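You operate a simulated robot arm through the tools that you are given. There is no shell and no other tool. Be economical: measure what you need, move in short steps, check, and stop when the job is done.

You are at the controls of a simulated robot arm. One attempt, no reset.

TASK
Pulse the loaded tubes, then move the block card's tube to the block.
Fine: the heating block; shut the lid, press PULSE once; the other tube goes to the teal rack; the lid ends shut.

Only the result counts: the job must be done as asked and must still hold three seconds after the hand-in. Knocking over, shifting, dropping, spilling or breaking anything else fails it. A push-on lid holds only when it is set on centred and level and pressed home; a screw cap is set on level and turned clockwise until tight.

THE ROBOT
A 6-joint arm with a two-finger parallel gripper, fixed in place. Base frame: the origin is at the foot of the arm, x ahead of it, y to its left, z up; the work surface is at about z = 0.003. Lengths are in m, angles in rad, forces in N, time in s.
With the tool pointing down near the work surface it reaches from about 0.14 to 0.58 m from the base axis. Its first joint turns from -1.152 to 1.152 rad. Payload 2.1 kg.
The tool frame sits at the grasp point between the pads (the TCP): z along the fingers, y along the line on which they close. The tips reach 0.03 m beyond it. The gripper opens to 0.094 m. The fingers are 0.028 m wide and 0.01 m thick; the gripper's body (0.05 by 0.096 m) begins 0.055 m behind the TCP.
Orientation is told as [roll, pitch, yaw] about the base's x, y, z axes, in that order, counted from this pose: with the fingers straight down and closing along the base's y, the tool's x points along the base's -x, its y along +y and its z along -z.

THE INTERFACE
- The arm moves only by the tool jog_arm. Its argument "motion" is a list that holds one entry, the list of rows, each a list of 7 numbers: the turn, a rotation vector about the tool's x, y, z in rad, then the shift along the tool's x, y, z in m, then the gripper command, from -1 (fully open) to 1 (shut), values between in proportion. In form: [[[ax, ay, az, x, y, z, grip], ...]]. A call has 1 to 10 rows; each row shifts and turns the commanded pose from where the row before left it, along the tool's axes as they then stand. Rows are played at 5 a second. More than 0.05 m and 0.15 rad between two rows, or a gripper value outside its range, and nothing of the call is played. A pose out of reach is approached as far as the arm can. The call stops where the force on the tool passes 40 N (or 10 N more than at its start, if that is more) or the arm is blocked; 0.2 s more then pass. Each finger travels about 0.072 m/s and halts on what it meets, pressing with about 35 N; the grip force reading is that of the motor and also rises with nothing between the fingers. The clock runs only during rows and for 0.2 s after the last one: add rows that do not move to give the fingers time. It gives the time, the measured TCP pose, the force on the tool (base axes), the opening and the grip force at its end, in the units of the frame above (readings bear some noise), with the torque about the TCP (base axes, N m) and any sound that the robot's microphone picked up.
- Cameras (640 x 400 px; columns grow to the right, rows downward): "scene" is fixed at [0.068, -0.3813, 0.4942]; the picture's right is [0.65, -0.76, 0.00], its down [-0.38, -0.32, -0.87] and it looks along [0.66, 0.57, -0.50] (base axes); focal length 214 px, centre (320, 200). "wrist" rides on the gripper at [0.076, 0.014, -0.103] in the tool frame; the picture's right is [-0.18, 0.98, 0.00], its down [-0.75, -0.14, -0.64] and it looks along [-0.63, -0.12, 0.77] (tool axes); focal length 243 px, centre (320, 200). There is no depth. A picture from a camera that has moved, and an enlarged one, comes with that camera's place and axes in the base frame and with its lens.
- grab_frame(camera): a new picture of that camera. No time passes.
- close_up(camera, box): a new picture of the part [left, top, right, bottom] of that camera's present view, enlarged. No time passes.
- hand_in(): hands the job in; it is judged then, once.

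Work in short steps. Places have to be worked out from the pictures, the camera data and where the tool is seen: move nearer, look again, correct. Check each grasp and each placing, and mend what went wrong. You have 120 turns and 76 pictures in all, those below and enlarged ones among them. Open the gripper and draw the arm clear of the work before you hand the job in, unless the task says otherwise; then end with one line.

The tools are called after "Call:" as name(argument=value, ...) on one line, values as JSON. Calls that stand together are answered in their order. jog_arm: Moves the arm, as the interface text tells. Its arguments: {"type":"object","properties":{"motion":{"type":"array","items":{"type":"array","items":{"type":"array","items":{"type":"number"}}}}},"required":["motion"]} The other tools are called the same way: grab_frame (camera) takes a picture; close_up (camera, box) takes an enlarged picture of a part of a camera's view; hand_in () hands the job in.

At the start:

```text
time_s: 0.0
position: [0.2375, -0.1245, 0.4159]
tool_rot: [-0.003, -0.003, 0.0]
contact_force: [0.6, -0.3, 0.1]
wrist_torque: [0.0, 0.02, -0.01]
finger_gap: 0.0941
gripper_force: 0.0
```

scene: 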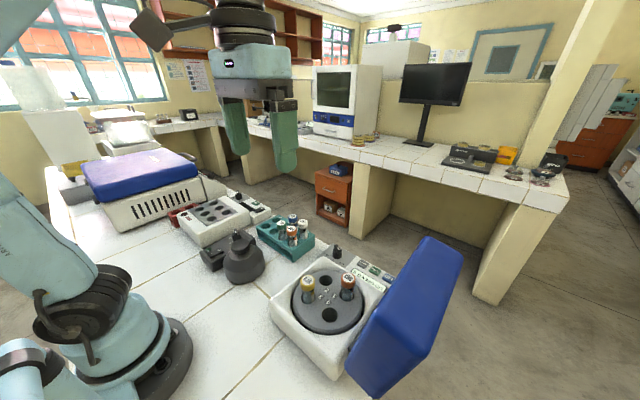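
wrist: 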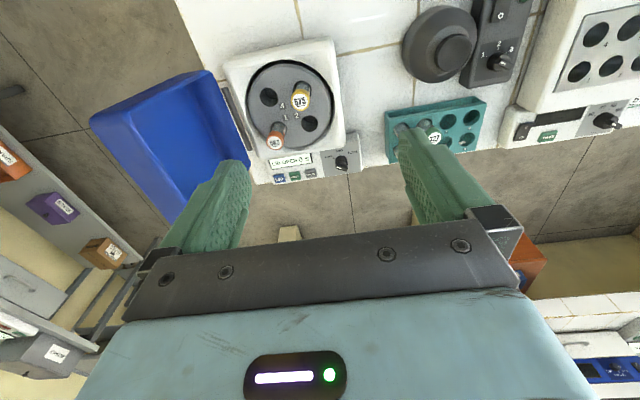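

The pictures show an open centrifuge with two tubes, a teal rack and a heating block. I enlarge the views to read the labels and cards.

Call:
close_up(camera="scene", box=[260, 230, 420, 350])

Call:
close_up(camera="scene", box=[160, 180, 320, 290])

Call:
close_up(camera="wrist", box=[210, 30, 370, 190])

Call:
close_up(camera="wrist", box=[380, 0, 640, 170])

```text
3.33 times, centred on (340, 290) of scene
camera zoom: at [0.068, -0.3813, 0.4942], right [0.65, -0.76, 0.0], down [-0.38, -0.32, -0.87], along [0.66, 0.57, -0.5], focal length 715 px, centre (253, -100)
```

zoom: 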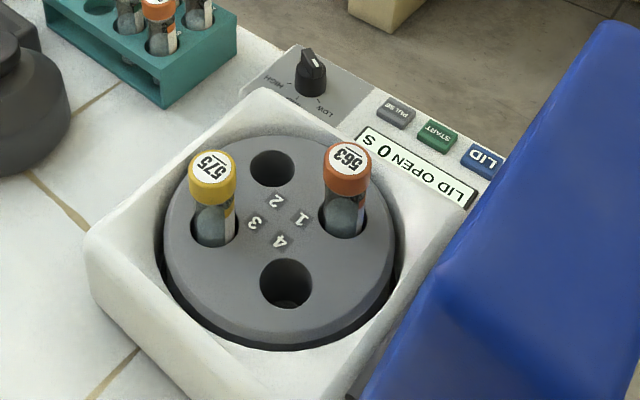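

```text
3.64 times, centred on (240, 235) of scene
camera zoom: at [0.068, -0.3813, 0.4942], right [0.65, -0.76, 0.0], down [-0.38, -0.32, -0.87], along [0.66, 0.57, -0.5], focal length 780 px, centre (611, 73)
```

zoom: 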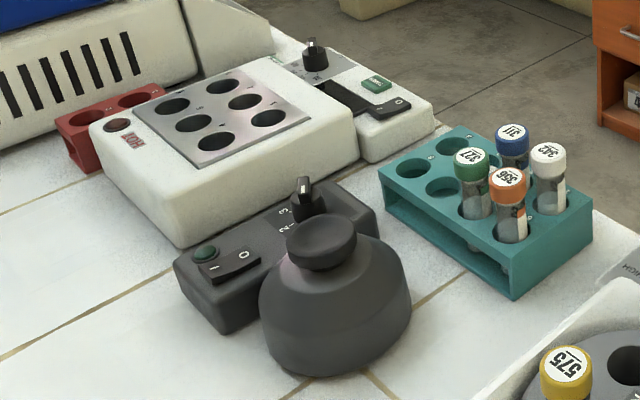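

```text
2.50 times, centred on (290, 110) of wrist
camera zoom: at [0.1629, -0.1114, 0.5176], right [0.18, 0.98, 0.0], down [0.75, -0.14, 0.64], along [0.63, -0.12, -0.77], focal length 606 px, centre (395, 425)
```

zoom: 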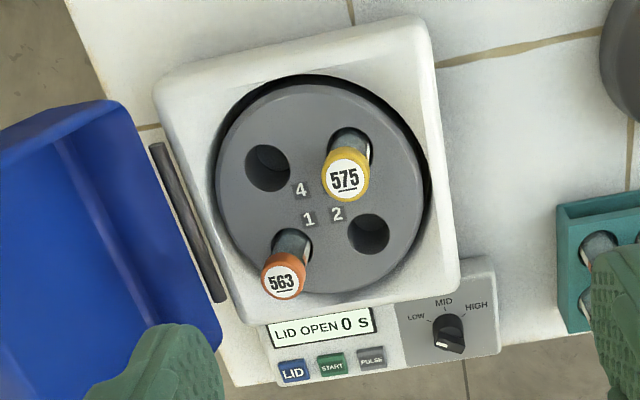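

```text
2.35 times, centred on (510, 85) of wrist
camera zoom: at [0.1629, -0.1114, 0.5176], right [0.18, 0.98, 0.0], down [0.75, -0.14, 0.64], along [0.63, -0.12, -0.77], focal length 571 px, centre (-127, 471)
```

zoom: 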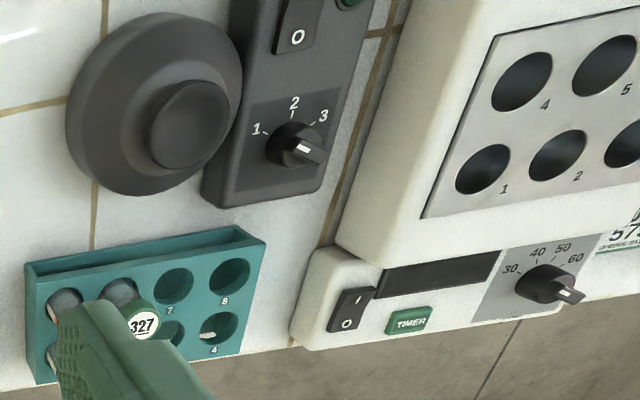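

The card by the heating block is cut off at the wrist picture's edge. I move the arm left, toward the heating block, to read it.

Call:
jog_arm(motion=[[[0, 0, 0, 0, 0.05, 0, -1], [0, 0, 0, 0, 0.05, 0, -1], [0, 0, 0, 0, 0.05, 0, -1], [0, 0, 0, 0, 0.05, 0, -1], [0, 0, 0, 0, 0.05, 0, -1], [0, 0, 0, 0, 0, 0, -1]]])

Call:
grab_frame(camera="wrist")

Call:
grab_frame(camera="scene")

```text
time_s: 1.4
position: [0.2377, 0.1257, 0.4158]
tool_rot: [-0.003, -0.002, 0.0]
contact_force: [-0.1, -0.1, -0.5]
wrist_torque: [0.01, 0.0, -0.01]
finger_gap: 0.0942
gripper_force: 0.2
```

```text
69 pictures are left
camera wrist: at [0.1629, 0.139, 0.5178], right [0.18, 0.98, 0.0], down [0.75, -0.14, 0.64], along [0.63, -0.12, -0.77], focal length 243 px, centre (320, 200)
```

wrist: 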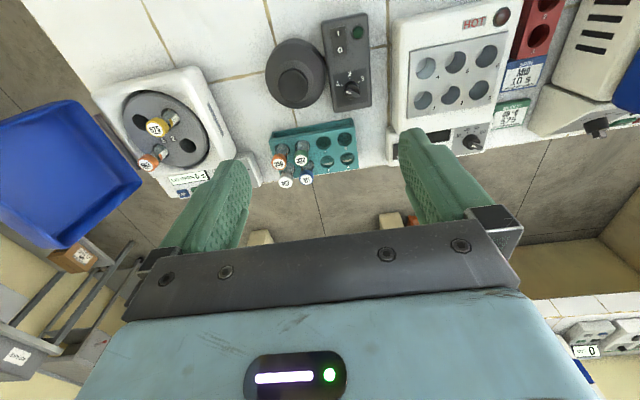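

```text
68 pictures are left
```

scene: 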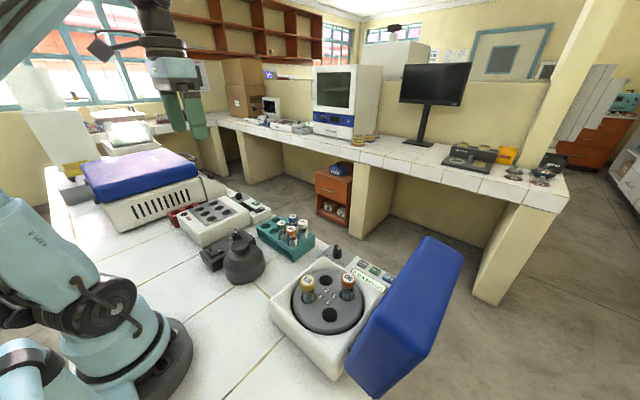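

Two cards sit by the block, one blue and one green. I enlarge them and the hardware around them.

Call:
close_up(camera="wrist", box=[480, 40, 560, 140])

Call:
close_up(camera="wrist", box=[380, 0, 540, 160])

Call:
close_up(camera="wrist", box=[250, 100, 370, 200])

Call:
close_up(camera="scene", box=[330, 220, 480, 400])

```text
4.00 times, centred on (520, 90) of wrist
camera zoom: at [0.1629, 0.139, 0.5178], right [0.18, 0.98, 0.0], down [0.75, -0.14, 0.64], along [0.63, -0.12, -0.77], focal length 970 px, centre (-480, 640)
```

zoom: 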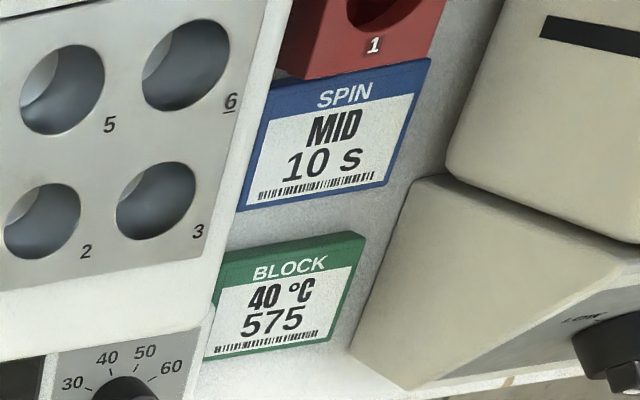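

```text
2.50 times, centred on (460, 80) of wrist
camera zoom: at [0.1629, 0.139, 0.5178], right [0.18, 0.98, 0.0], down [0.75, -0.14, 0.64], along [0.63, -0.12, -0.77], focal length 606 px, centre (-30, 500)
```

zoom: 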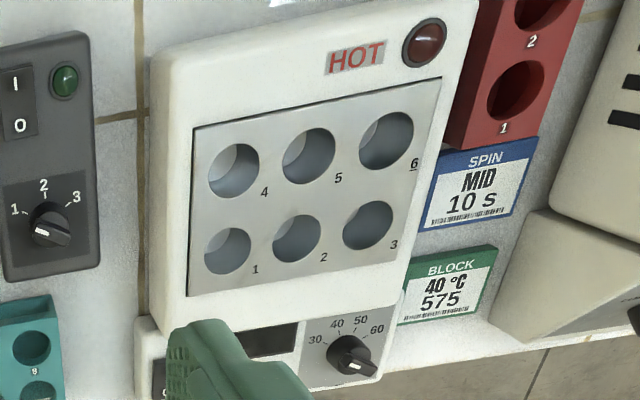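

```text
4.00 times, centred on (310, 150) of wrist
camera zoom: at [0.1629, 0.139, 0.5178], right [0.18, 0.98, 0.0], down [0.75, -0.14, 0.64], along [0.63, -0.12, -0.77], focal length 970 px, centre (360, 400)
```

zoom: 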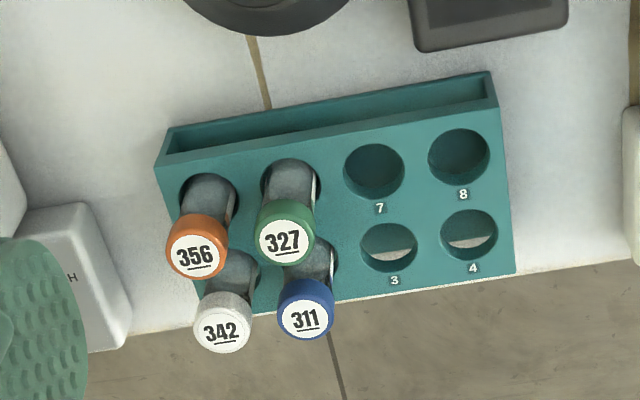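

```text
2.22 times, centred on (405, 310) of scene
camera zoom: at [0.068, -0.3812, 0.4942], right [0.65, -0.76, 0.0], down [-0.38, -0.32, -0.87], along [0.66, 0.57, -0.5], focal length 477 px, centre (131, -44)
```

zoom: 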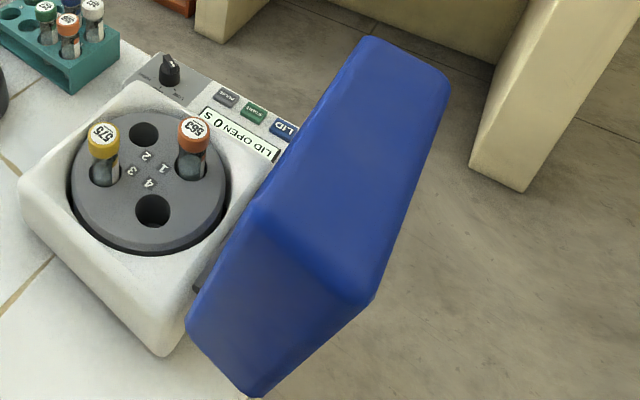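

The block card reads 40 °C / 575, so tube 575 (yellow cap) goes to the block and tube 563 to the teal rack. By my estimate the lid is hinged near y=-0.29, z=0.08, open a bit past vertical, and about 0.06 thick. I carry closed fingers high over to its outer side, at about y=-0.43.

Call:
jog_arm(motion=[[[0, 0, 0, -0.007, -0.049, 0, 1], [0, 0, 0, -0.007, -0.049, 0, 1], [0, 0, 0, -0.007, -0.049, 0, 1], [0, 0, 0, -0.007, -0.049, 0, 1], [0, 0, 0, -0.007, -0.049, 0, 1], [0, 0, 0, -0.007, -0.049, 0, 1], [0, 0, 0, -0.007, -0.049, 0, 1], [0, 0, 0, -0.007, -0.049, 0, 1], [0, 0, 0, -0.007, -0.049, 0, 1], [0, 0, 0, 0, -0.049, 0, 1]]])

Call:
jog_arm(motion=[[[0, 0, 0, 0, -0.049, 0, 1], [0, 0, 0, 0, -0.02, 0, 1], [0, 0, 0, 0, 0, 0, 1]]])

Call:
grab_frame(camera="scene")

Call:
grab_frame(camera="wrist")

```text
time_s: 3.6
position: [0.2811, -0.3417, 0.3787]
tool_rot: [-0.002, -0.001, 0.002]
contact_force: [0.0, -0.5, -0.1]
wrist_torque: [-0.01, 0.01, -0.01]
finger_gap: 0.0002
gripper_force: 32.9
out of reach, approached as far as the arm can: row 9, 10
```

```text
time_s: 4.4
position: [0.2635, -0.387, 0.3517]
tool_rot: [0.0, -0.001, -0.001]
contact_force: [0.0, -0.5, -0.5]
wrist_torque: [-0.02, -0.01, 0.0]
finger_gap: 0.0
gripper_force: 33.2
out of reach, approached as far as the arm can: row 1, 2
```

```text
63 pictures are left
```

scene: 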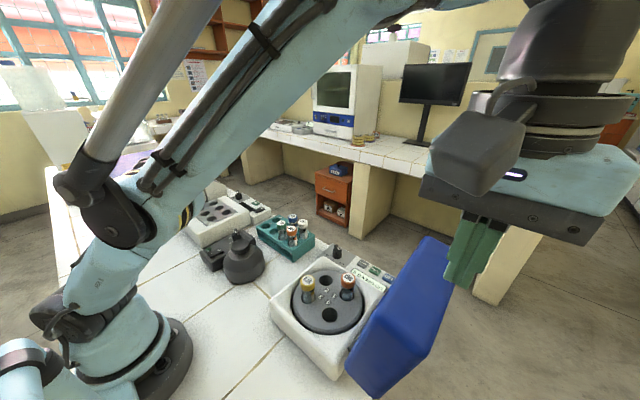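

```text
62 pictures are left
camera wrist: at [0.1878, -0.3739, 0.4531], right [0.18, 0.98, 0.0], down [0.75, -0.14, 0.64], along [0.63, -0.12, -0.77], focal length 243 px, centre (320, 200)
```

wrist: 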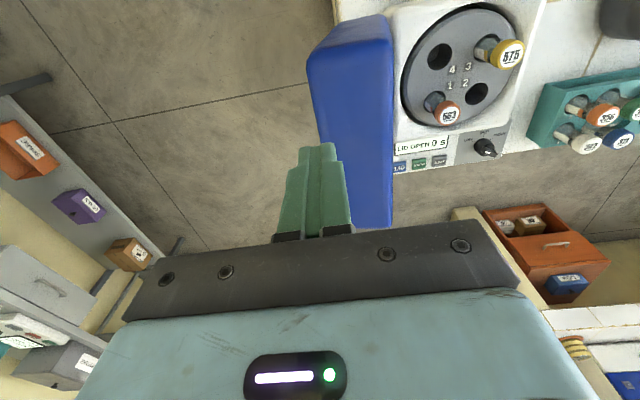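

The high pose is out of reach there; the measured TCP is at (0.264,-0.387,0.352). I lower to bring the commanded pose into reach, with the tips still above the lid.

Call:
jog_arm(motion=[[[0, 0, 0, 0, 0, 0.05, 1], [0, 0, 0, 0, 0, 0.03, 1], [0, 0, 0, 0, 0, 0, 1]]])

```text
time_s: 5.0
position: [0.2631, -0.387, 0.2888]
tool_rot: [-0.01, -0.007, 0.0]
contact_force: [3.0, -5.4, 26.6]
wrist_torque: [0.11, -0.03, 0.0]
finger_gap: 0.0
gripper_force: 32.9
stopped in row 2: the force on the tool passed its limit at 121 N (the readings are from after the stop); the commanded pose is now the measured one
```

The commanded pose had been clamped, so the fingertips touched the lid's top wall at z≈0.259. I back up, pull x in, move to y≈-0.435 and check the lid.

Call:
jog_arm(motion=[[[0, 0, 0, 0, 0, -0.022, 1], [0, 0, 0, 0.035, 0, 0, 1], [0, 0, 0, 0, -0.025, 0, 1], [0, 0, 0, 0, -0.025, 0, 1], [0, 0, 0, 0, 0, 0, 1]]])

Call:
grab_frame(camera="scene")

Call:
grab_frame(camera="wrist")

```text
time_s: 6.2
position: [0.2294, -0.4376, 0.3103]
tool_rot: [-0.007, -0.005, -0.001]
contact_force: [0.2, 0.2, 0.2]
wrist_torque: [0.02, -0.02, 0.02]
finger_gap: 0.0
gripper_force: 33.7
```

```text
61 pictures are left
```

scene: 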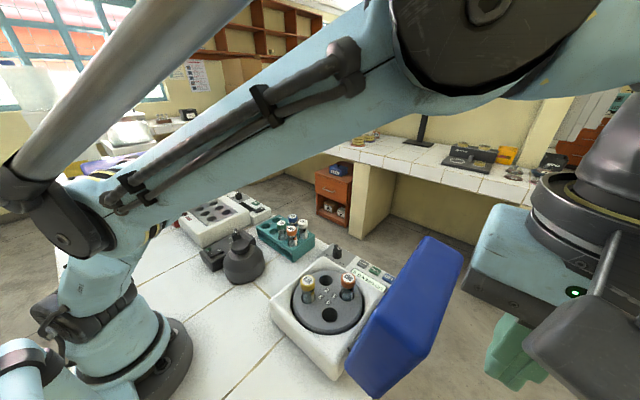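

```text
60 pictures are left
camera wrist: at [0.1524, -0.4232, 0.4127], right [0.18, 0.98, -0.01], down [0.75, -0.14, 0.65], along [0.64, -0.12, -0.76], focal length 243 px, centre (320, 200)
```

wrist: 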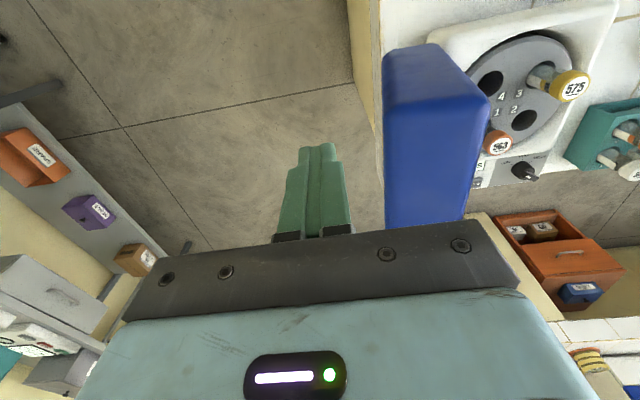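

The lid hasn't moved and the fingers are clear outside it. I lower to z≈0.235 and advance x to about 0.285.

Call:
jog_arm(motion=[[[0, 0, 0, 0, 0, 0.04, 1], [0, 0, 0, 0, 0, 0.035, 1], [0, 0, 0, -0.03, 0, 0, 1], [0, 0, 0, -0.025, 0, 0, 1], [0, 0, 0, 0, 0.01, 0, 1], [0, 0, 0, 0, 0, 0, 1]]])

Call:
grab_frame(camera="wrist")

```text
time_s: 7.6
position: [0.285, -0.4282, 0.235]
tool_rot: [-0.007, -0.005, -0.001]
contact_force: [0.0, 0.7, -0.2]
wrist_torque: [0.01, 0.04, -0.05]
finger_gap: 0.0001
gripper_force: 32.8
```

```text
59 pictures are left
camera wrist: at [0.2077, -0.4132, 0.3374], right [0.18, 0.98, -0.01], down [0.75, -0.14, 0.65], along [0.64, -0.12, -0.76], focal length 243 px, centre (320, 200)
```

wrist: 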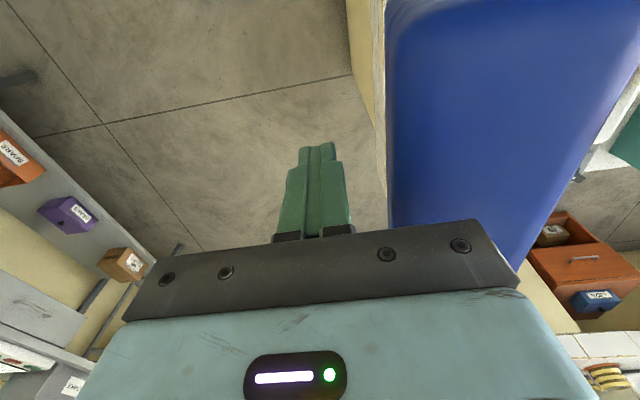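

Fingers sit beside the lid's outer face, with the gripper body above its top. I push slowly in +y.

Call:
jog_arm(motion=[[[0, 0, 0, 0, 0.015, 0, 1], [0, 0, 0, 0, 0.015, 0, 1], [0, 0, 0, 0, 0.015, 0, 1], [0, 0, 0, 0, 0.015, 0, 1], [0, 0, 0, 0, 0.015, 0, 1], [0, 0, 0, 0, 0, 0, 1]]])

Call:
grab_frame(camera="wrist")

Call:
grab_frame(camera="scene")

```text
time_s: 9.0
position: [0.2857, -0.3524, 0.2353]
tool_rot: [-0.008, -0.006, 0.002]
contact_force: [0.1, -1.5, 2.1]
wrist_torque: [0.0, 0.0, 0.03]
finger_gap: 0.0001
gripper_force: 33.4
```

```text
58 pictures are left
camera wrist: at [0.2091, -0.3375, 0.3366], right [0.18, 0.98, -0.01], down [0.75, -0.14, 0.65], along [0.64, -0.12, -0.76], focal length 243 px, centre (320, 200)
```

wrist: 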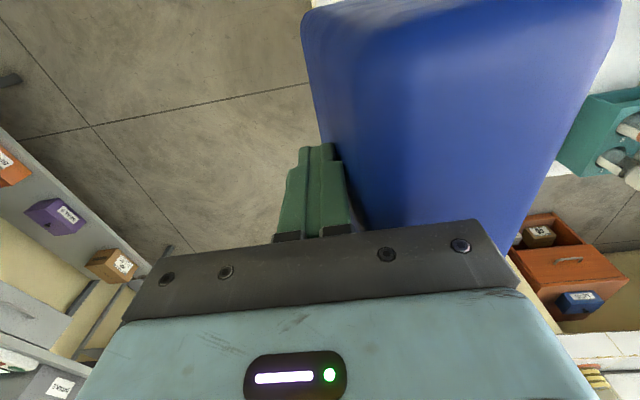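

```text
57 pictures are left
```

scene: 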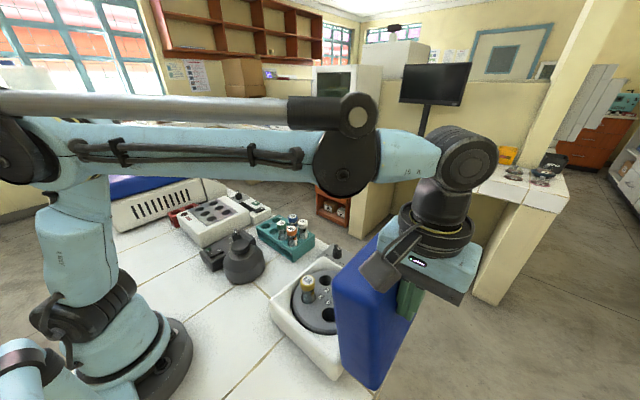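

The lid is now about upright and moves with little force. I keep pushing +y, rising slightly so the body stays clear of its corner.

Call:
jog_arm(motion=[[[0, 0, 0, 0, 0.015, -0.008, 1], [0, 0, 0, 0, 0.015, -0.008, 1], [0, 0, 0, 0, 0.015, 0, 1], [0, 0, 0, 0, 0.015, 0, 1], [0, 0, 0, 0, 0.015, 0, 1], [0, 0, 0, 0, 0, 0, 1]]])

Call:
grab_frame(camera="scene")

```text
time_s: 10.4
position: [0.2854, -0.2765, 0.2501]
tool_rot: [-0.006, -0.005, 0.0]
contact_force: [-0.2, -1.0, 0.9]
wrist_torque: [-0.02, -0.05, 0.0]
finger_gap: 0.0001
gripper_force: 33.2
```

```text
56 pictures are left
```

scene: 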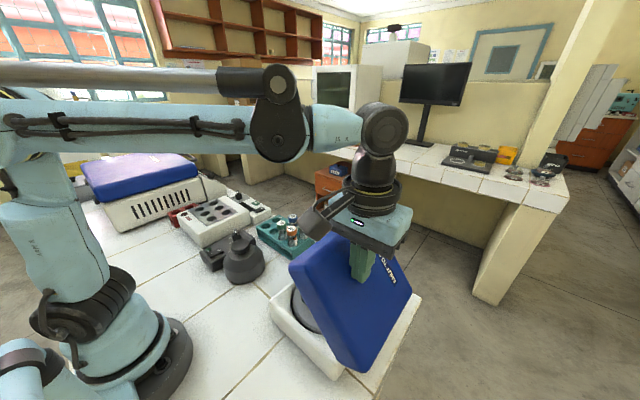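

The lid follows, now around 60°. I follow the arc: +y then downward.

Call:
jog_arm(motion=[[[0, 0, 0, 0, 0.016, 0, 1], [0, 0, 0, 0, 0.016, 0.003, 1], [0, 0, 0, 0, 0.016, 0.006, 1], [0, 0, 0, 0, 0.016, 0.008, 1], [0, 0, 0, 0, 0.014, 0.01, 1], [0, 0, 0, 0, 0.012, 0.012, 1], [0, 0, 0, 0, 0.01, 0.012, 1], [0, 0, 0, 0, 0, 0, 1]]])

Call:
grab_frame(camera="scene")

```text
time_s: 12.2
position: [0.2852, -0.1772, 0.1981]
tool_rot: [-0.007, -0.005, 0.001]
contact_force: [0.8, 0.2, 0.1]
wrist_torque: [0.04, 0.0, 0.02]
finger_gap: 0.0
gripper_force: 32.9
```

```text
55 pictures are left
```

scene: 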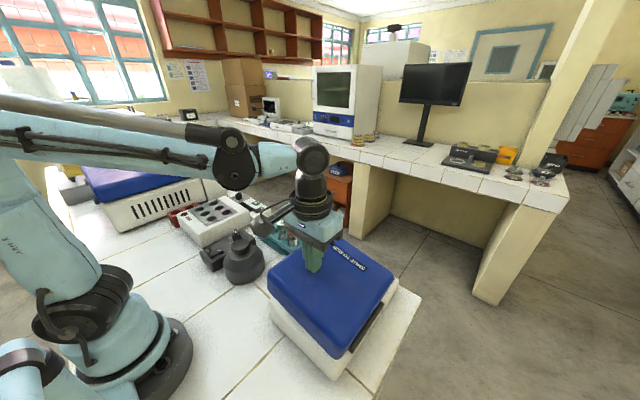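

The lid looks down. I move a little toward its free edge, and press down in small steps to latch it.

Call:
jog_arm(motion=[[[0, 0, 0, 0, 0.02, 0, 1], [0, 0, 0, 0, 0, 0.008, 1], [0, 0, 0, 0, 0, 0.008, 1], [0, 0, 0, 0, 0, 0.006, 1], [0, 0, 0, 0, 0, 0.006, 1], [0, 0, 0, 0, 0, 0.005, 1], [0, 0, 0, 0, 0, 0.005, 1], [0, 0, 0, 0, 0, 0.005, 1], [0, 0, 0, 0, 0, 0, 1]]])

Call:
close_up(camera="scene", box=[250, 200, 430, 380])

Call:
grab_frame(camera="wrist")

```text
time_s: 13.3
position: [0.2866, -0.1587, 0.1754]
tool_rot: [-0.005, -0.003, 0.002]
contact_force: [-1.5, 0.9, 10.7]
wrist_torque: [0.08, 0.19, 0.03]
finger_gap: 0.0
gripper_force: 33.0
stopped in row 5: the force on the tool passed its limit at 65 N (the readings are from after the stop); the commanded pose is now the measured one
```

```text
2.22 times, centred on (340, 290) of scene
camera zoom: at [0.068, -0.3812, 0.4942], right [0.65, -0.76, 0.0], down [-0.38, -0.32, -0.87], along [0.66, 0.57, -0.5], focal length 477 px, centre (276, 0)
```

zoom: 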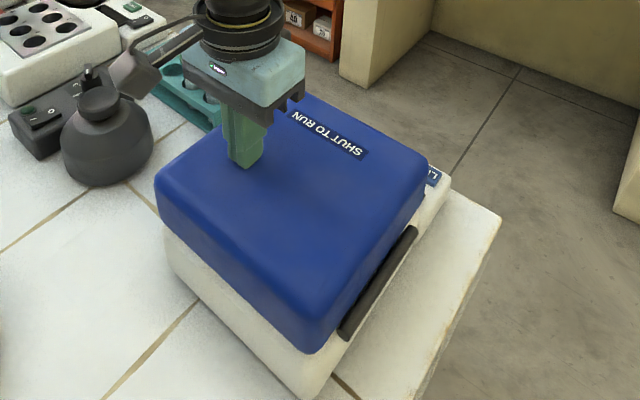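

```text
53 pictures are left
camera wrist: at [0.2095, -0.1437, 0.2778], right [0.18, 0.98, -0.01], down [0.75, -0.14, 0.64], along [0.63, -0.12, -0.76], focal length 243 px, centre (320, 200)
```

wrist: 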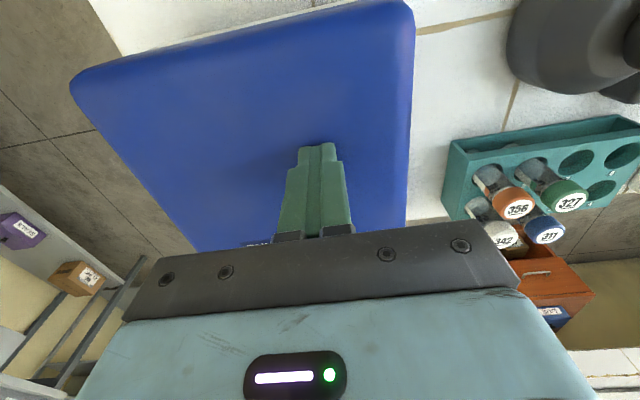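

Contact at 65 N with the tips at z≈0.145, and the lid looks flat. I lift and pull back to read the display.

Call:
jog_arm(motion=[[[0, 0, 0, 0, 0, -0.05, 1], [0, 0, 0, 0, 0, -0.05, 1], [0, 0, 0, 0.03, 0.02, -0.05, 1], [0, 0, 0, 0.02, 0.02, -0.04, 1], [0, 0, 0, 0, 0, 0, 1]]])

Call:
close_up(camera="wrist", box=[200, 60, 400, 220])

Call:
close_up(camera="scene", box=[250, 210, 430, 380])

```text
refused: row 3 steps farther than a row can; nothing moved
```

```text
2.50 times, centred on (300, 140) of wrist
camera zoom: at [0.2095, -0.1437, 0.2778], right [0.18, 0.98, -0.01], down [0.75, -0.14, 0.64], along [0.63, -0.12, -0.76], focal length 606 px, centre (370, 350)
```

zoom: 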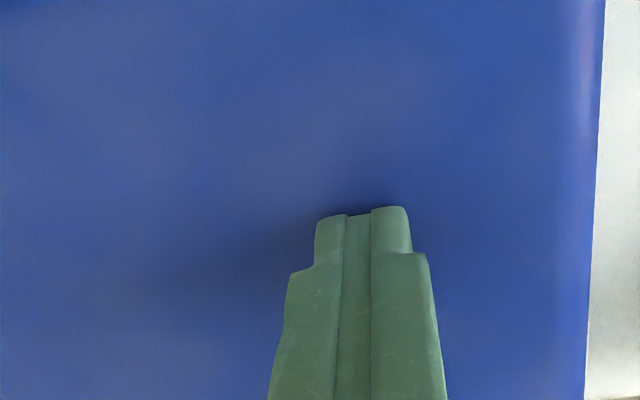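

```text
2.35 times, centred on (340, 295) of scene
camera zoom: at [0.068, -0.3812, 0.4942], right [0.65, -0.76, 0.0], down [-0.38, -0.32, -0.87], along [0.66, 0.57, -0.5], focal length 505 px, centre (273, -24)
```

zoom: 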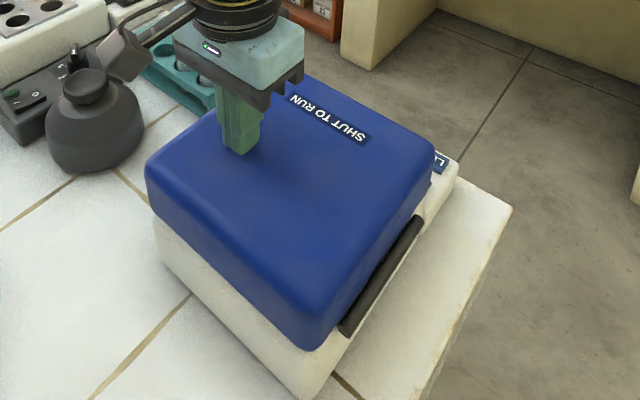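

That row was too long; I redo it with smaller rows.

Call:
jog_arm(motion=[[[0, 0, 0, 0, 0, -0.045, 1], [0, 0, 0, 0, 0, -0.045, 1], [0, 0, 0, 0.02, 0.015, -0.04, 1], [0, 0, 0, 0.02, 0.015, -0.04, 1], [0, 0, 0, 0, 0, 0, 1]]])

Call:
grab_frame(camera="wrist")

```text
time_s: 14.5
position: [0.2453, -0.1266, 0.346]
tool_rot: [-0.005, -0.002, 0.001]
contact_force: [-1.1, 0.9, 0.2]
wrist_torque: [0.02, -0.03, 0.01]
finger_gap: 0.0
gripper_force: 32.9
```

```text
50 pictures are left
camera wrist: at [0.1691, -0.1127, 0.4482], right [0.18, 0.98, -0.01], down [0.75, -0.14, 0.64], along [0.63, -0.12, -0.76], focal length 243 px, centre (320, 200)
```

wrist: 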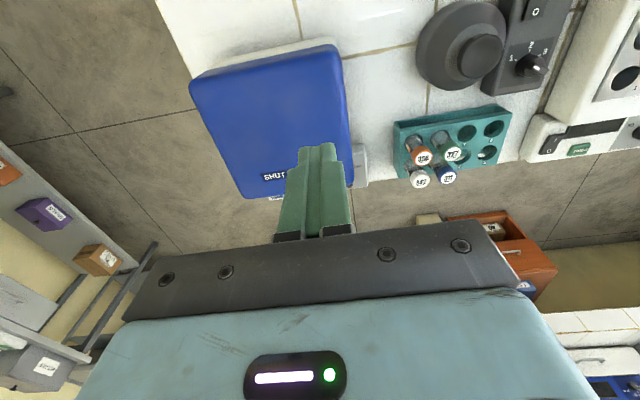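

The fingers hide the panel. I move forward and left so the camera can look down on it.

Call:
jog_arm(motion=[[[0, 0, 0, -0.04, 0, 0, 1], [0, 0, 0, -0.04, 0.02, 0, 1], [0, 0, 0, -0.04, 0.02, 0, 1], [0, 0, 0, 0, 0, 0, 1]]])

Call:
grab_frame(camera="wrist")

```text
time_s: 15.5
position: [0.3658, -0.0877, 0.3462]
tool_rot: [-0.005, -0.003, 0.0]
contact_force: [0.4, 0.0, -0.5]
wrist_torque: [-0.01, -0.03, 0.01]
finger_gap: 0.0
gripper_force: 33.2
```

```text
49 pictures are left
camera wrist: at [0.2897, -0.0726, 0.4475], right [0.18, 0.98, -0.01], down [0.75, -0.14, 0.64], along [0.63, -0.12, -0.76], focal length 243 px, centre (320, 200)
```

wrist: 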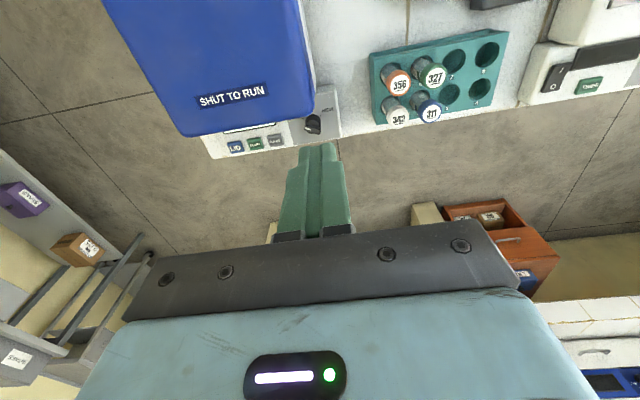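

Call:
close_up(camera="wrist", box=[190, 80, 350, 180])

```text
4.00 times, centred on (270, 130) of wrist
camera zoom: at [0.2897, -0.0726, 0.4475], right [0.18, 0.98, -0.01], down [0.75, -0.14, 0.64], along [0.63, -0.12, -0.76], focal length 970 px, centre (520, 480)
```

zoom: 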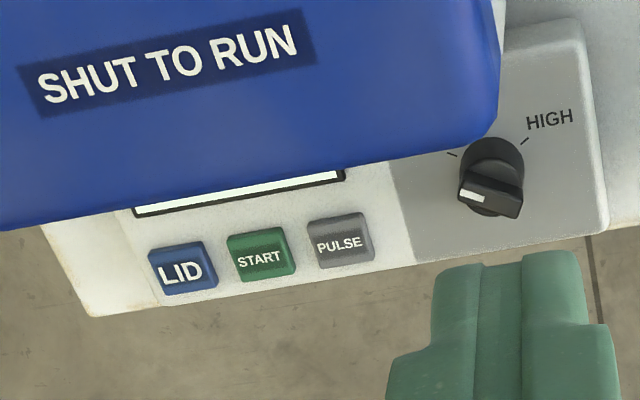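

The display is hidden under the lid overhang, but the buttons are clear: PULSE triangulates to about (0.460,-0.189,0.06). I go down, then across, to above it.

Call:
jog_arm(motion=[[[0, 0, 0, 0, 0, 0.045, 1], [0, 0, 0, 0, 0, 0.045, 1], [0, 0, 0, 0, 0, 0.03, 1], [0, 0, 0, -0.03, -0.033, 0, 1], [0, 0, 0, -0.03, -0.034, 0, 1], [0, 0, 0, -0.034, -0.034, 0, 1], [0, 0, 0, 0, 0, 0.045, 1], [0, 0, 0, 0, 0, 0.02, 1], [0, 0, 0, 0, 0, 0, 1]]])

Call:
grab_frame(camera="wrist")

Call:
close_up(camera="scene", box=[320, 200, 440, 300])

```text
time_s: 17.5
position: [0.4596, -0.1895, 0.1611]
tool_rot: [-0.006, -0.003, 0.0]
contact_force: [0.4, -0.4, -0.3]
wrist_torque: [0.0, 0.01, 0.04]
finger_gap: 0.0
gripper_force: 33.3
```

```text
47 pictures are left
camera wrist: at [0.3832, -0.1747, 0.2633], right [0.18, 0.98, -0.01], down [0.75, -0.14, 0.64], along [0.63, -0.12, -0.76], focal length 243 px, centre (320, 200)
```

wrist: 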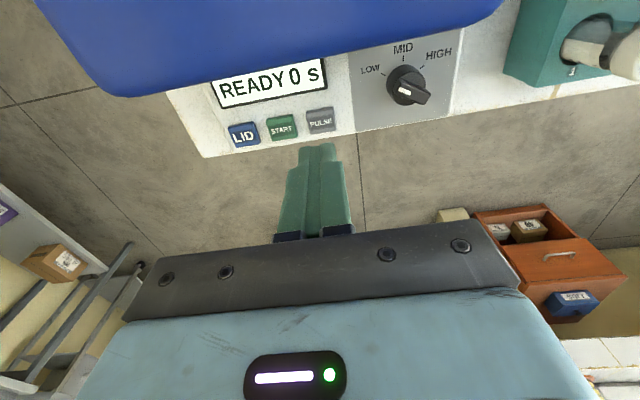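

```text
4.00 times, centred on (380, 250) of scene
camera zoom: at [0.068, -0.3813, 0.4942], right [0.65, -0.76, 0.0], down [-0.38, -0.32, -0.87], along [0.66, 0.57, -0.5], focal length 858 px, centre (80, 0)
```

zoom: 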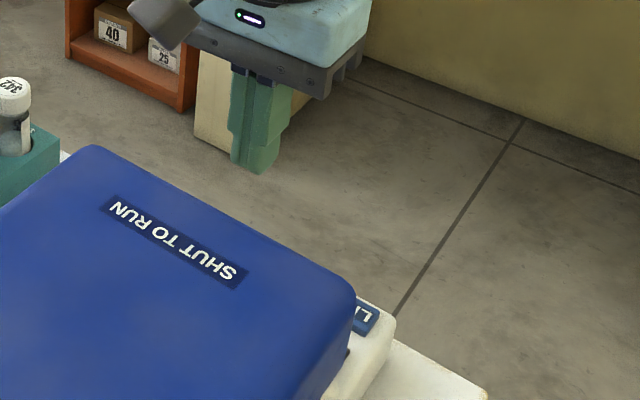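

The display reads READY 0 s and PULSE is right under the fingertips (about 0.462,-0.189). I descend and press it in small steps.

Call:
jog_arm(motion=[[[0, 0, 0, -0.002, 0, 0.04, 1], [0, 0, 0, 0, 0, 0.015, 1], [0, 0, 0, 0, 0, 0.005, 1], [0, 0, 0, 0, 0, 0.004, 1], [0, 0, 0, 0, 0, 0.003, 1], [0, 0, 0, 0, 0, 0.003, 1], [0, 0, 0, 0, 0, 0, 1]]])

Call:
grab_frame(camera="wrist")

```text
time_s: 19.1
position: [0.4607, -0.1896, 0.091]
tool_rot: [-0.005, -0.002, 0.001]
contact_force: [-0.1, -0.1, -0.7]
wrist_torque: [0.01, 0.01, -0.04]
finger_gap: 0.0
gripper_force: 33.2
```

```text
45 pictures are left
camera wrist: at [0.3857, -0.1752, 0.1928], right [0.18, 0.98, -0.01], down [0.75, -0.14, 0.64], along [0.63, -0.12, -0.76], focal length 243 px, centre (320, 200)
```

wrist: 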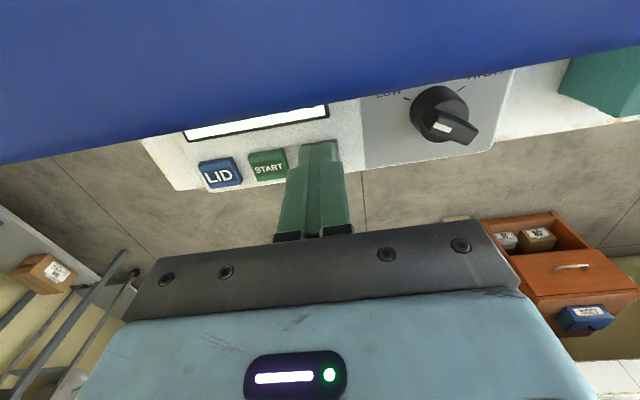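

Tips at z 0.061 are over PULSE with no contact yet. I continue in 2 mm steps.

Call:
jog_arm(motion=[[[0, 0, 0, 0, 0, 0.002, 1], [0, 0, 0, 0, 0, 0.002, 1], [0, 0, 0, 0, 0, 0.002, 1], [0, 0, 0, 0, 0, 0, 1]]])

```text
time_s: 20.1
position: [0.4623, -0.1899, 0.0862]
tool_rot: [-0.004, -0.001, 0.001]
contact_force: [0.2, 0.9, 0.4]
wrist_torque: [0.01, 0.02, -0.03]
finger_gap: 0.0
gripper_force: 32.8
```

Call:
jog_arm(motion=[[[0, 0, 0, 0, 0, 0.002, 1], [0, 0, 0, 0, 0, 0.002, 1], [0, 0, 0, 0, 0, 0.002, 1], [0, 0, 0, 0, 0, 0, 1]]])

Call:
grab_frame(camera="wrist")

```text
time_s: 21.1
position: [0.4612, -0.1896, 0.0785]
tool_rot: [-0.004, -0.002, 0.0]
contact_force: [0.5, -0.3, -0.1]
wrist_torque: [0.0, 0.0, -0.02]
finger_gap: 0.0
gripper_force: 33.2
```

```text
44 pictures are left
camera wrist: at [0.3857, -0.1754, 0.181], right [0.18, 0.98, -0.01], down [0.75, -0.14, 0.64], along [0.63, -0.12, -0.76], focal length 243 px, centre (320, 200)
```

wrist: 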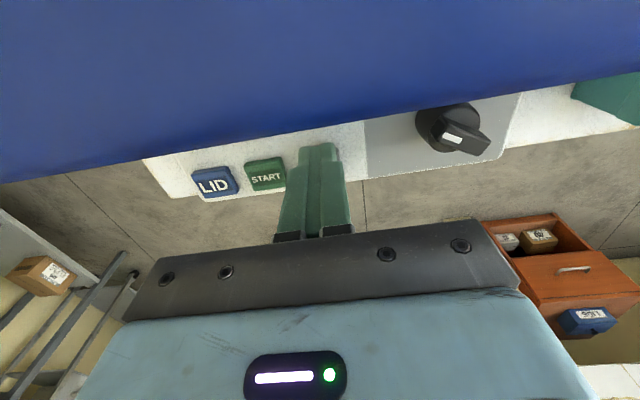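

Still no contact at tip z 0.0485, but the alignment with PULSE looks good. I continue down.

Call:
jog_arm(motion=[[[0, 0, 0, 0, 0, 0.003, 1], [0, 0, 0, 0, 0, 0.003, 1], [0, 0, 0, 0, 0, 0, 1]]])

```text
time_s: 21.9
position: [0.4619, -0.1901, 0.0736]
tool_rot: [-0.005, -0.002, 0.0]
contact_force: [-0.5, -0.1, 2.1]
wrist_torque: [-0.01, 0.03, 0.0]
finger_gap: 0.0
gripper_force: 33.2
heard: click
```

A click with slight contact: PULSE was pressed. I lift straight off to read the display.

Call:
jog_arm(motion=[[[0, 0, 0, 0, 0, -0.03, 1], [0, 0, 0, 0, 0, -0.04, 1], [0, 0, 0, 0, 0, -0.01, 1], [0, 0, 0, 0, 0, 0, 1]]])

Call:
grab_frame(camera="wrist")

```text
time_s: 22.9
position: [0.4611, -0.1891, 0.1529]
tool_rot: [-0.005, -0.002, 0.0]
contact_force: [0.1, 0.1, -0.2]
wrist_torque: [0.0, -0.03, -0.01]
finger_gap: 0.0002
gripper_force: 32.5
```

```text
43 pictures are left
camera wrist: at [0.3859, -0.175, 0.2545], right [0.18, 0.98, -0.01], down [0.75, -0.14, 0.64], along [0.63, -0.12, -0.76], focal length 243 px, centre (320, 200)
```

wrist: 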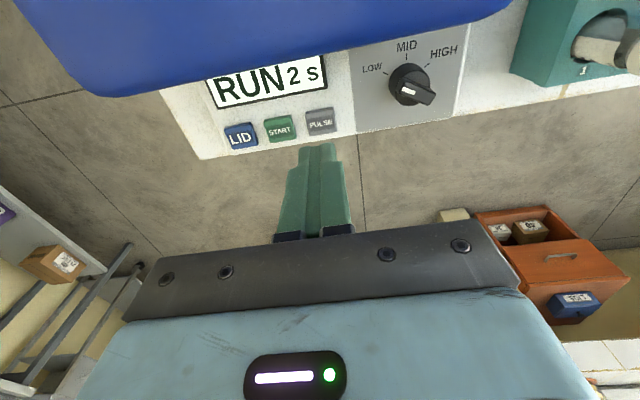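

It reads RUN 2 s. While it finishes I move to above LID, which I put at about (0.465,-0.265).

Call:
jog_arm(motion=[[[0, 0, 0, 0, -0.025, 0, 1], [0, 0, 0, -0.002, -0.025, 0, 1], [0, 0, 0, -0.002, -0.025, 0, 1], [0, 0, 0, 0, 0, 0, 1], [0, 0, 0, 0, 0, 0, 1], [0, 0, 0, 0, 0, 0, 1], [0, 0, 0, 0, 0, 0, 1], [0, 0, 0, 0, 0, 0, 1], [0, 0, 0, 0, 0, 0, 1], [0, 0, 0, 0, 0, 0, 1]]])

Call:
jog_arm(motion=[[[0, 0, 0, 0, 0, 0, 1], [0, 0, 0, 0, 0, 0, 1], [0, 0, 0, 0, 0, 0, 1], [0, 0, 0, 0, 0, 0, 1], [0, 0, 0, 0, 0, 0, 1], [0, 0, 0, 0, 0, 0, 1], [0, 0, 0, 0, 0, 0, 1], [0, 0, 0, 0, 0, 0, 1]]])

Call:
grab_frame(camera="wrist")

```text
time_s: 25.1
position: [0.4661, -0.2634, 0.1539]
tool_rot: [-0.006, -0.001, 0.0]
contact_force: [0.1, -0.4, 0.7]
wrist_torque: [-0.03, 0.01, 0.0]
finger_gap: 0.0002
gripper_force: 33.6
```

```text
time_s: 26.9
position: [0.4648, -0.2638, 0.1534]
tool_rot: [-0.006, -0.003, 0.0]
contact_force: [0.0, 0.1, -0.3]
wrist_torque: [-0.02, 0.01, -0.01]
finger_gap: 0.0001
gripper_force: 33.3
```

```text
42 pictures are left
camera wrist: at [0.3897, -0.25, 0.2553], right [0.18, 0.98, -0.01], down [0.75, -0.14, 0.64], along [0.63, -0.12, -0.76], focal length 243 px, centre (320, 200)
```

wrist: 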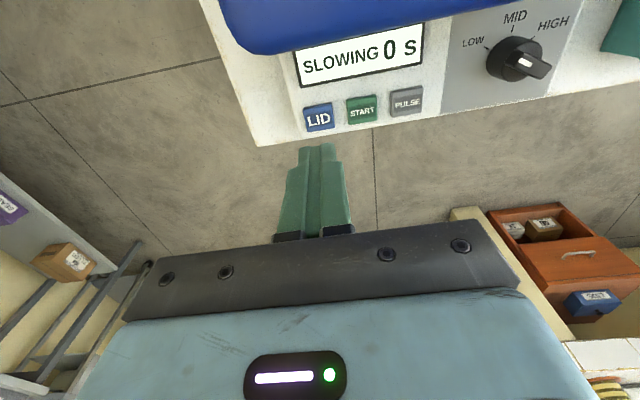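

It reads SLOWING, and LID sits in the same spot in the picture as PULSE did, so the alignment is good. I wait for the rotor to stop.

Call:
jog_arm(motion=[[[0, 0, 0, 0, 0, 0, 1], [0, 0, 0, 0, 0, 0, 1], [0, 0, 0, 0, 0, 0, 1], [0, 0, 0, 0, 0, 0, 1], [0, 0, 0, 0, 0, 0, 1], [0, 0, 0, 0, 0, 0, 1], [0, 0, 0, 0, 0, 0, 1], [0, 0, 0, 0, 0, 0, 1], [0, 0, 0, 0, 0, 0, 1], [0, 0, 0, 0, 0, 0, 1]]])

Call:
jog_arm(motion=[[[0, 0, 0, 0, 0, 0, 1], [0, 0, 0, 0, 0, 0, 1], [0, 0, 0, 0, 0, 0, 1], [0, 0, 0, 0, 0, 0, 1], [0, 0, 0, 0, 0, 0, 1], [0, 0, 0, 0, 0, 0, 1], [0, 0, 0, 0, 0, 0, 1], [0, 0, 0, 0, 0, 0, 1], [0, 0, 0, 0, 0, 0, 1], [0, 0, 0, 0, 0, 0, 1]]])

Call:
close_up(camera="wrist", box=[250, 10, 450, 150])

```text
time_s: 29.1
position: [0.4651, -0.2643, 0.1542]
tool_rot: [-0.004, -0.002, 0.002]
contact_force: [0.1, -0.9, 0.1]
wrist_torque: [0.01, -0.01, -0.01]
finger_gap: 0.0003
gripper_force: 33.0
```

```text
time_s: 31.3
position: [0.4656, -0.2654, 0.1539]
tool_rot: [-0.005, -0.002, -0.001]
contact_force: [-0.1, 0.3, -0.2]
wrist_torque: [-0.03, -0.04, -0.01]
finger_gap: 0.0001
gripper_force: 33.0
```

```text
2.86 times, centred on (350, 80) of wrist
camera zoom: at [0.3897, -0.25, 0.2553], right [0.18, 0.98, -0.01], down [0.75, -0.14, 0.64], along [0.63, -0.12, -0.76], focal length 693 px, centre (234, 543)
```

zoom: 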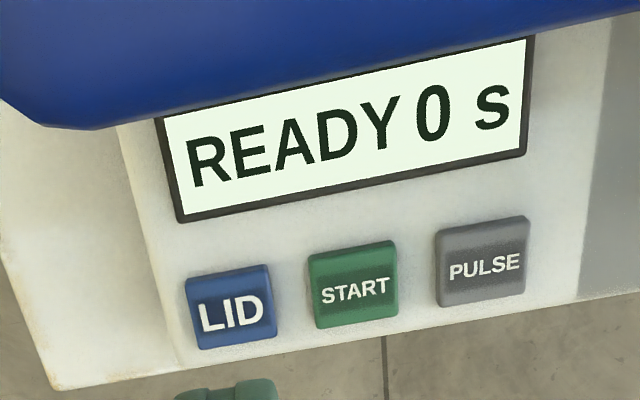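

READY again after the run. I press LID (contact expected near TCP z≈0.074).

Call:
jog_arm(motion=[[[0, 0, 0, 0, 0, 0.04, 1], [0, 0, 0, 0, 0, 0.03, 1], [0, 0, 0, 0, 0, 0.004, 1], [0, 0, 0, 0, 0, 0.003, 1], [0, 0, 0, 0, 0, 0.003, 1], [0, 0, 0, 0, 0, 0, 1]]])

```text
time_s: 32.7
position: [0.4646, -0.2661, 0.0726]
tool_rot: [-0.006, -0.003, -0.001]
contact_force: [-1.1, 0.6, 1.9]
wrist_torque: [-0.01, 0.03, -0.03]
finger_gap: 0.0
gripper_force: 33.0
heard: click
```

Click. I lift off and look.

Call:
jog_arm(motion=[[[0, 0, 0, 0, 0, -0.03, 1], [0, 0, 0, 0, 0, -0.04, 1], [0, 0, 0, 0, 0, -0.03, 1], [0, 0, 0, 0, 0, 0, 1]]])

Call:
grab_frame(camera="scene")

Call:
grab_frame(camera="wrist")

```text
time_s: 33.7
position: [0.4642, -0.2645, 0.1721]
tool_rot: [-0.006, -0.002, -0.001]
contact_force: [-0.7, -0.5, 0.1]
wrist_torque: [-0.03, -0.03, 0.01]
finger_gap: 0.0
gripper_force: 33.4
```

```text
40 pictures are left
```

scene: 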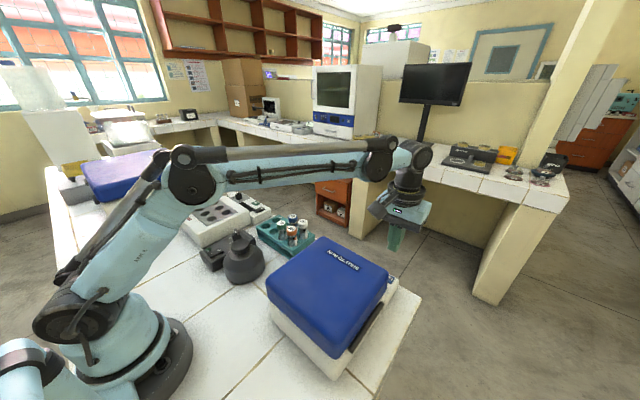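

```text
39 pictures are left
camera wrist: at [0.3891, -0.2494, 0.2759], right [0.18, 0.98, -0.01], down [0.75, -0.14, 0.64], along [0.63, -0.12, -0.76], focal length 243 px, centre (320, 200)
```

wrist: 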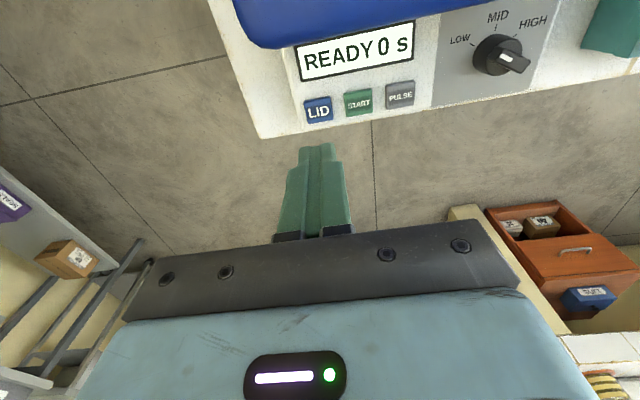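

The display still says READY; I compare the lid's height at its free edge in an enlarged view.

Call:
close_up(camera="scene", box=[250, 210, 430, 380])

```text
2.35 times, centred on (340, 295) of scene
camera zoom: at [0.068, -0.3813, 0.4942], right [0.65, -0.76, 0.0], down [-0.38, -0.32, -0.87], along [0.66, 0.57, -0.5], focal length 505 px, centre (273, -24)
```

zoom: 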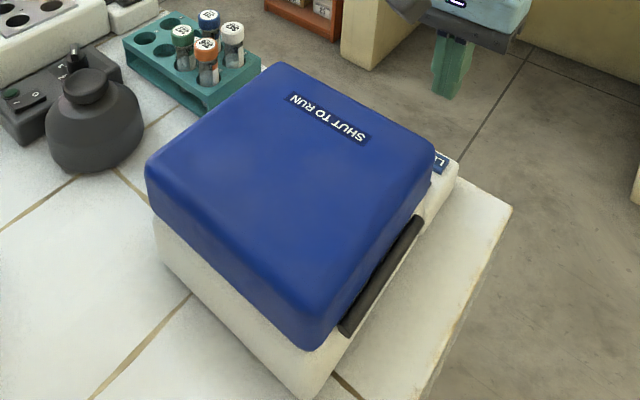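

The lid is unchanged: unlatched perhaps, but still down. I'll open it by pushing the upper +y side wall toward -y and up with closed fingers. First I move around to its free side at (0.32,-0.06).

Call:
jog_arm(motion=[[[0, 0, 0, 0, 0, -0.04, 1], [0, 0, 0, 0.028, 0.04, 0, 1], [0, 0, 0, 0.028, 0.04, 0, 1], [0, 0, 0, 0.028, 0.04, 0, 1], [0, 0, 0, 0.028, 0.04, 0, 1], [0, 0, 0, 0.028, 0.04, 0, 1], [0, 0, 0, 0, 0, 0.03, 1], [0, 0, 0, 0, 0, 0, 1]]])

Call:
grab_frame(camera="wrist")

```text
time_s: 35.5
position: [0.3251, -0.0637, 0.1809]
tool_rot: [-0.005, -0.002, 0.0]
contact_force: [-0.7, 0.1, 0.0]
wrist_torque: [0.0, 0.01, 0.0]
finger_gap: 0.0
gripper_force: 32.9
```

```text
37 pictures are left
camera wrist: at [0.2494, -0.0493, 0.2825], right [0.18, 0.98, -0.01], down [0.75, -0.14, 0.64], along [0.63, -0.12, -0.76], focal length 243 px, centre (320, 200)
```

wrist: 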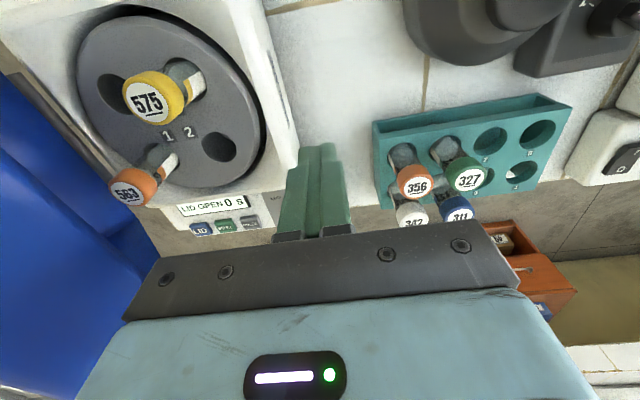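

LID OPEN: the lid rose by itself. Three views agree that tube 575's cap is at (0.280,-0.164, top 0.132) and 563's at (0.340,-0.2245, top 0.131). I raise, part the fingers and go above 575.

Call:
jog_arm(motion=[[[0, 0, 0, 0, 0, -0.035, -0.3], [0, 0, 0, 0.015, -0.033, 0, -0.3], [0, 0, 0, 0.015, -0.034, 0, -0.3], [0, 0, 0, 0.015, -0.034, 0, -0.3], [0, 0, 0, 0, 0, 0, -0.3]]])

Call:
grab_frame(camera="wrist")

Call:
grab_frame(camera="scene")

```text
time_s: 36.7
position: [0.2791, -0.1653, 0.2179]
tool_rot: [-0.006, -0.002, 0.001]
contact_force: [0.3, 0.1, 0.5]
wrist_torque: [-0.01, 0.02, 0.0]
finger_gap: 0.0613
gripper_force: 0.0
```

```text
36 pictures are left
camera wrist: at [0.2039, -0.1506, 0.3196], right [0.18, 0.98, -0.01], down [0.75, -0.14, 0.64], along [0.63, -0.12, -0.76], focal length 243 px, centre (320, 200)
```

wrist: 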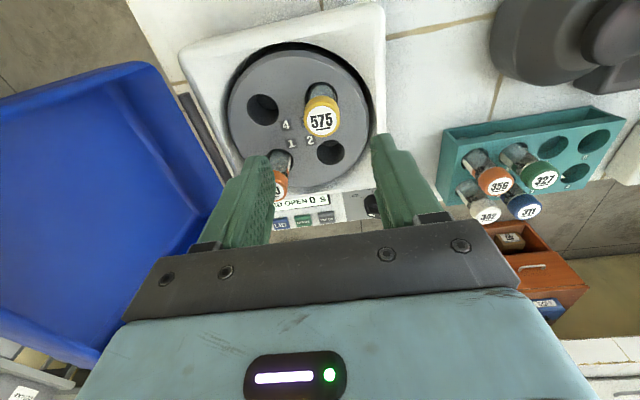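

```text
35 pictures are left
```

scene: 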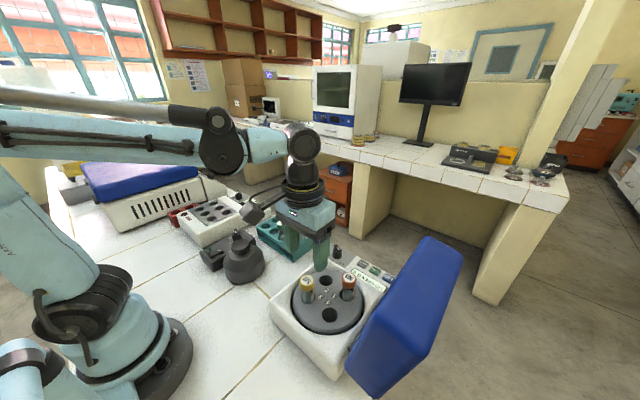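

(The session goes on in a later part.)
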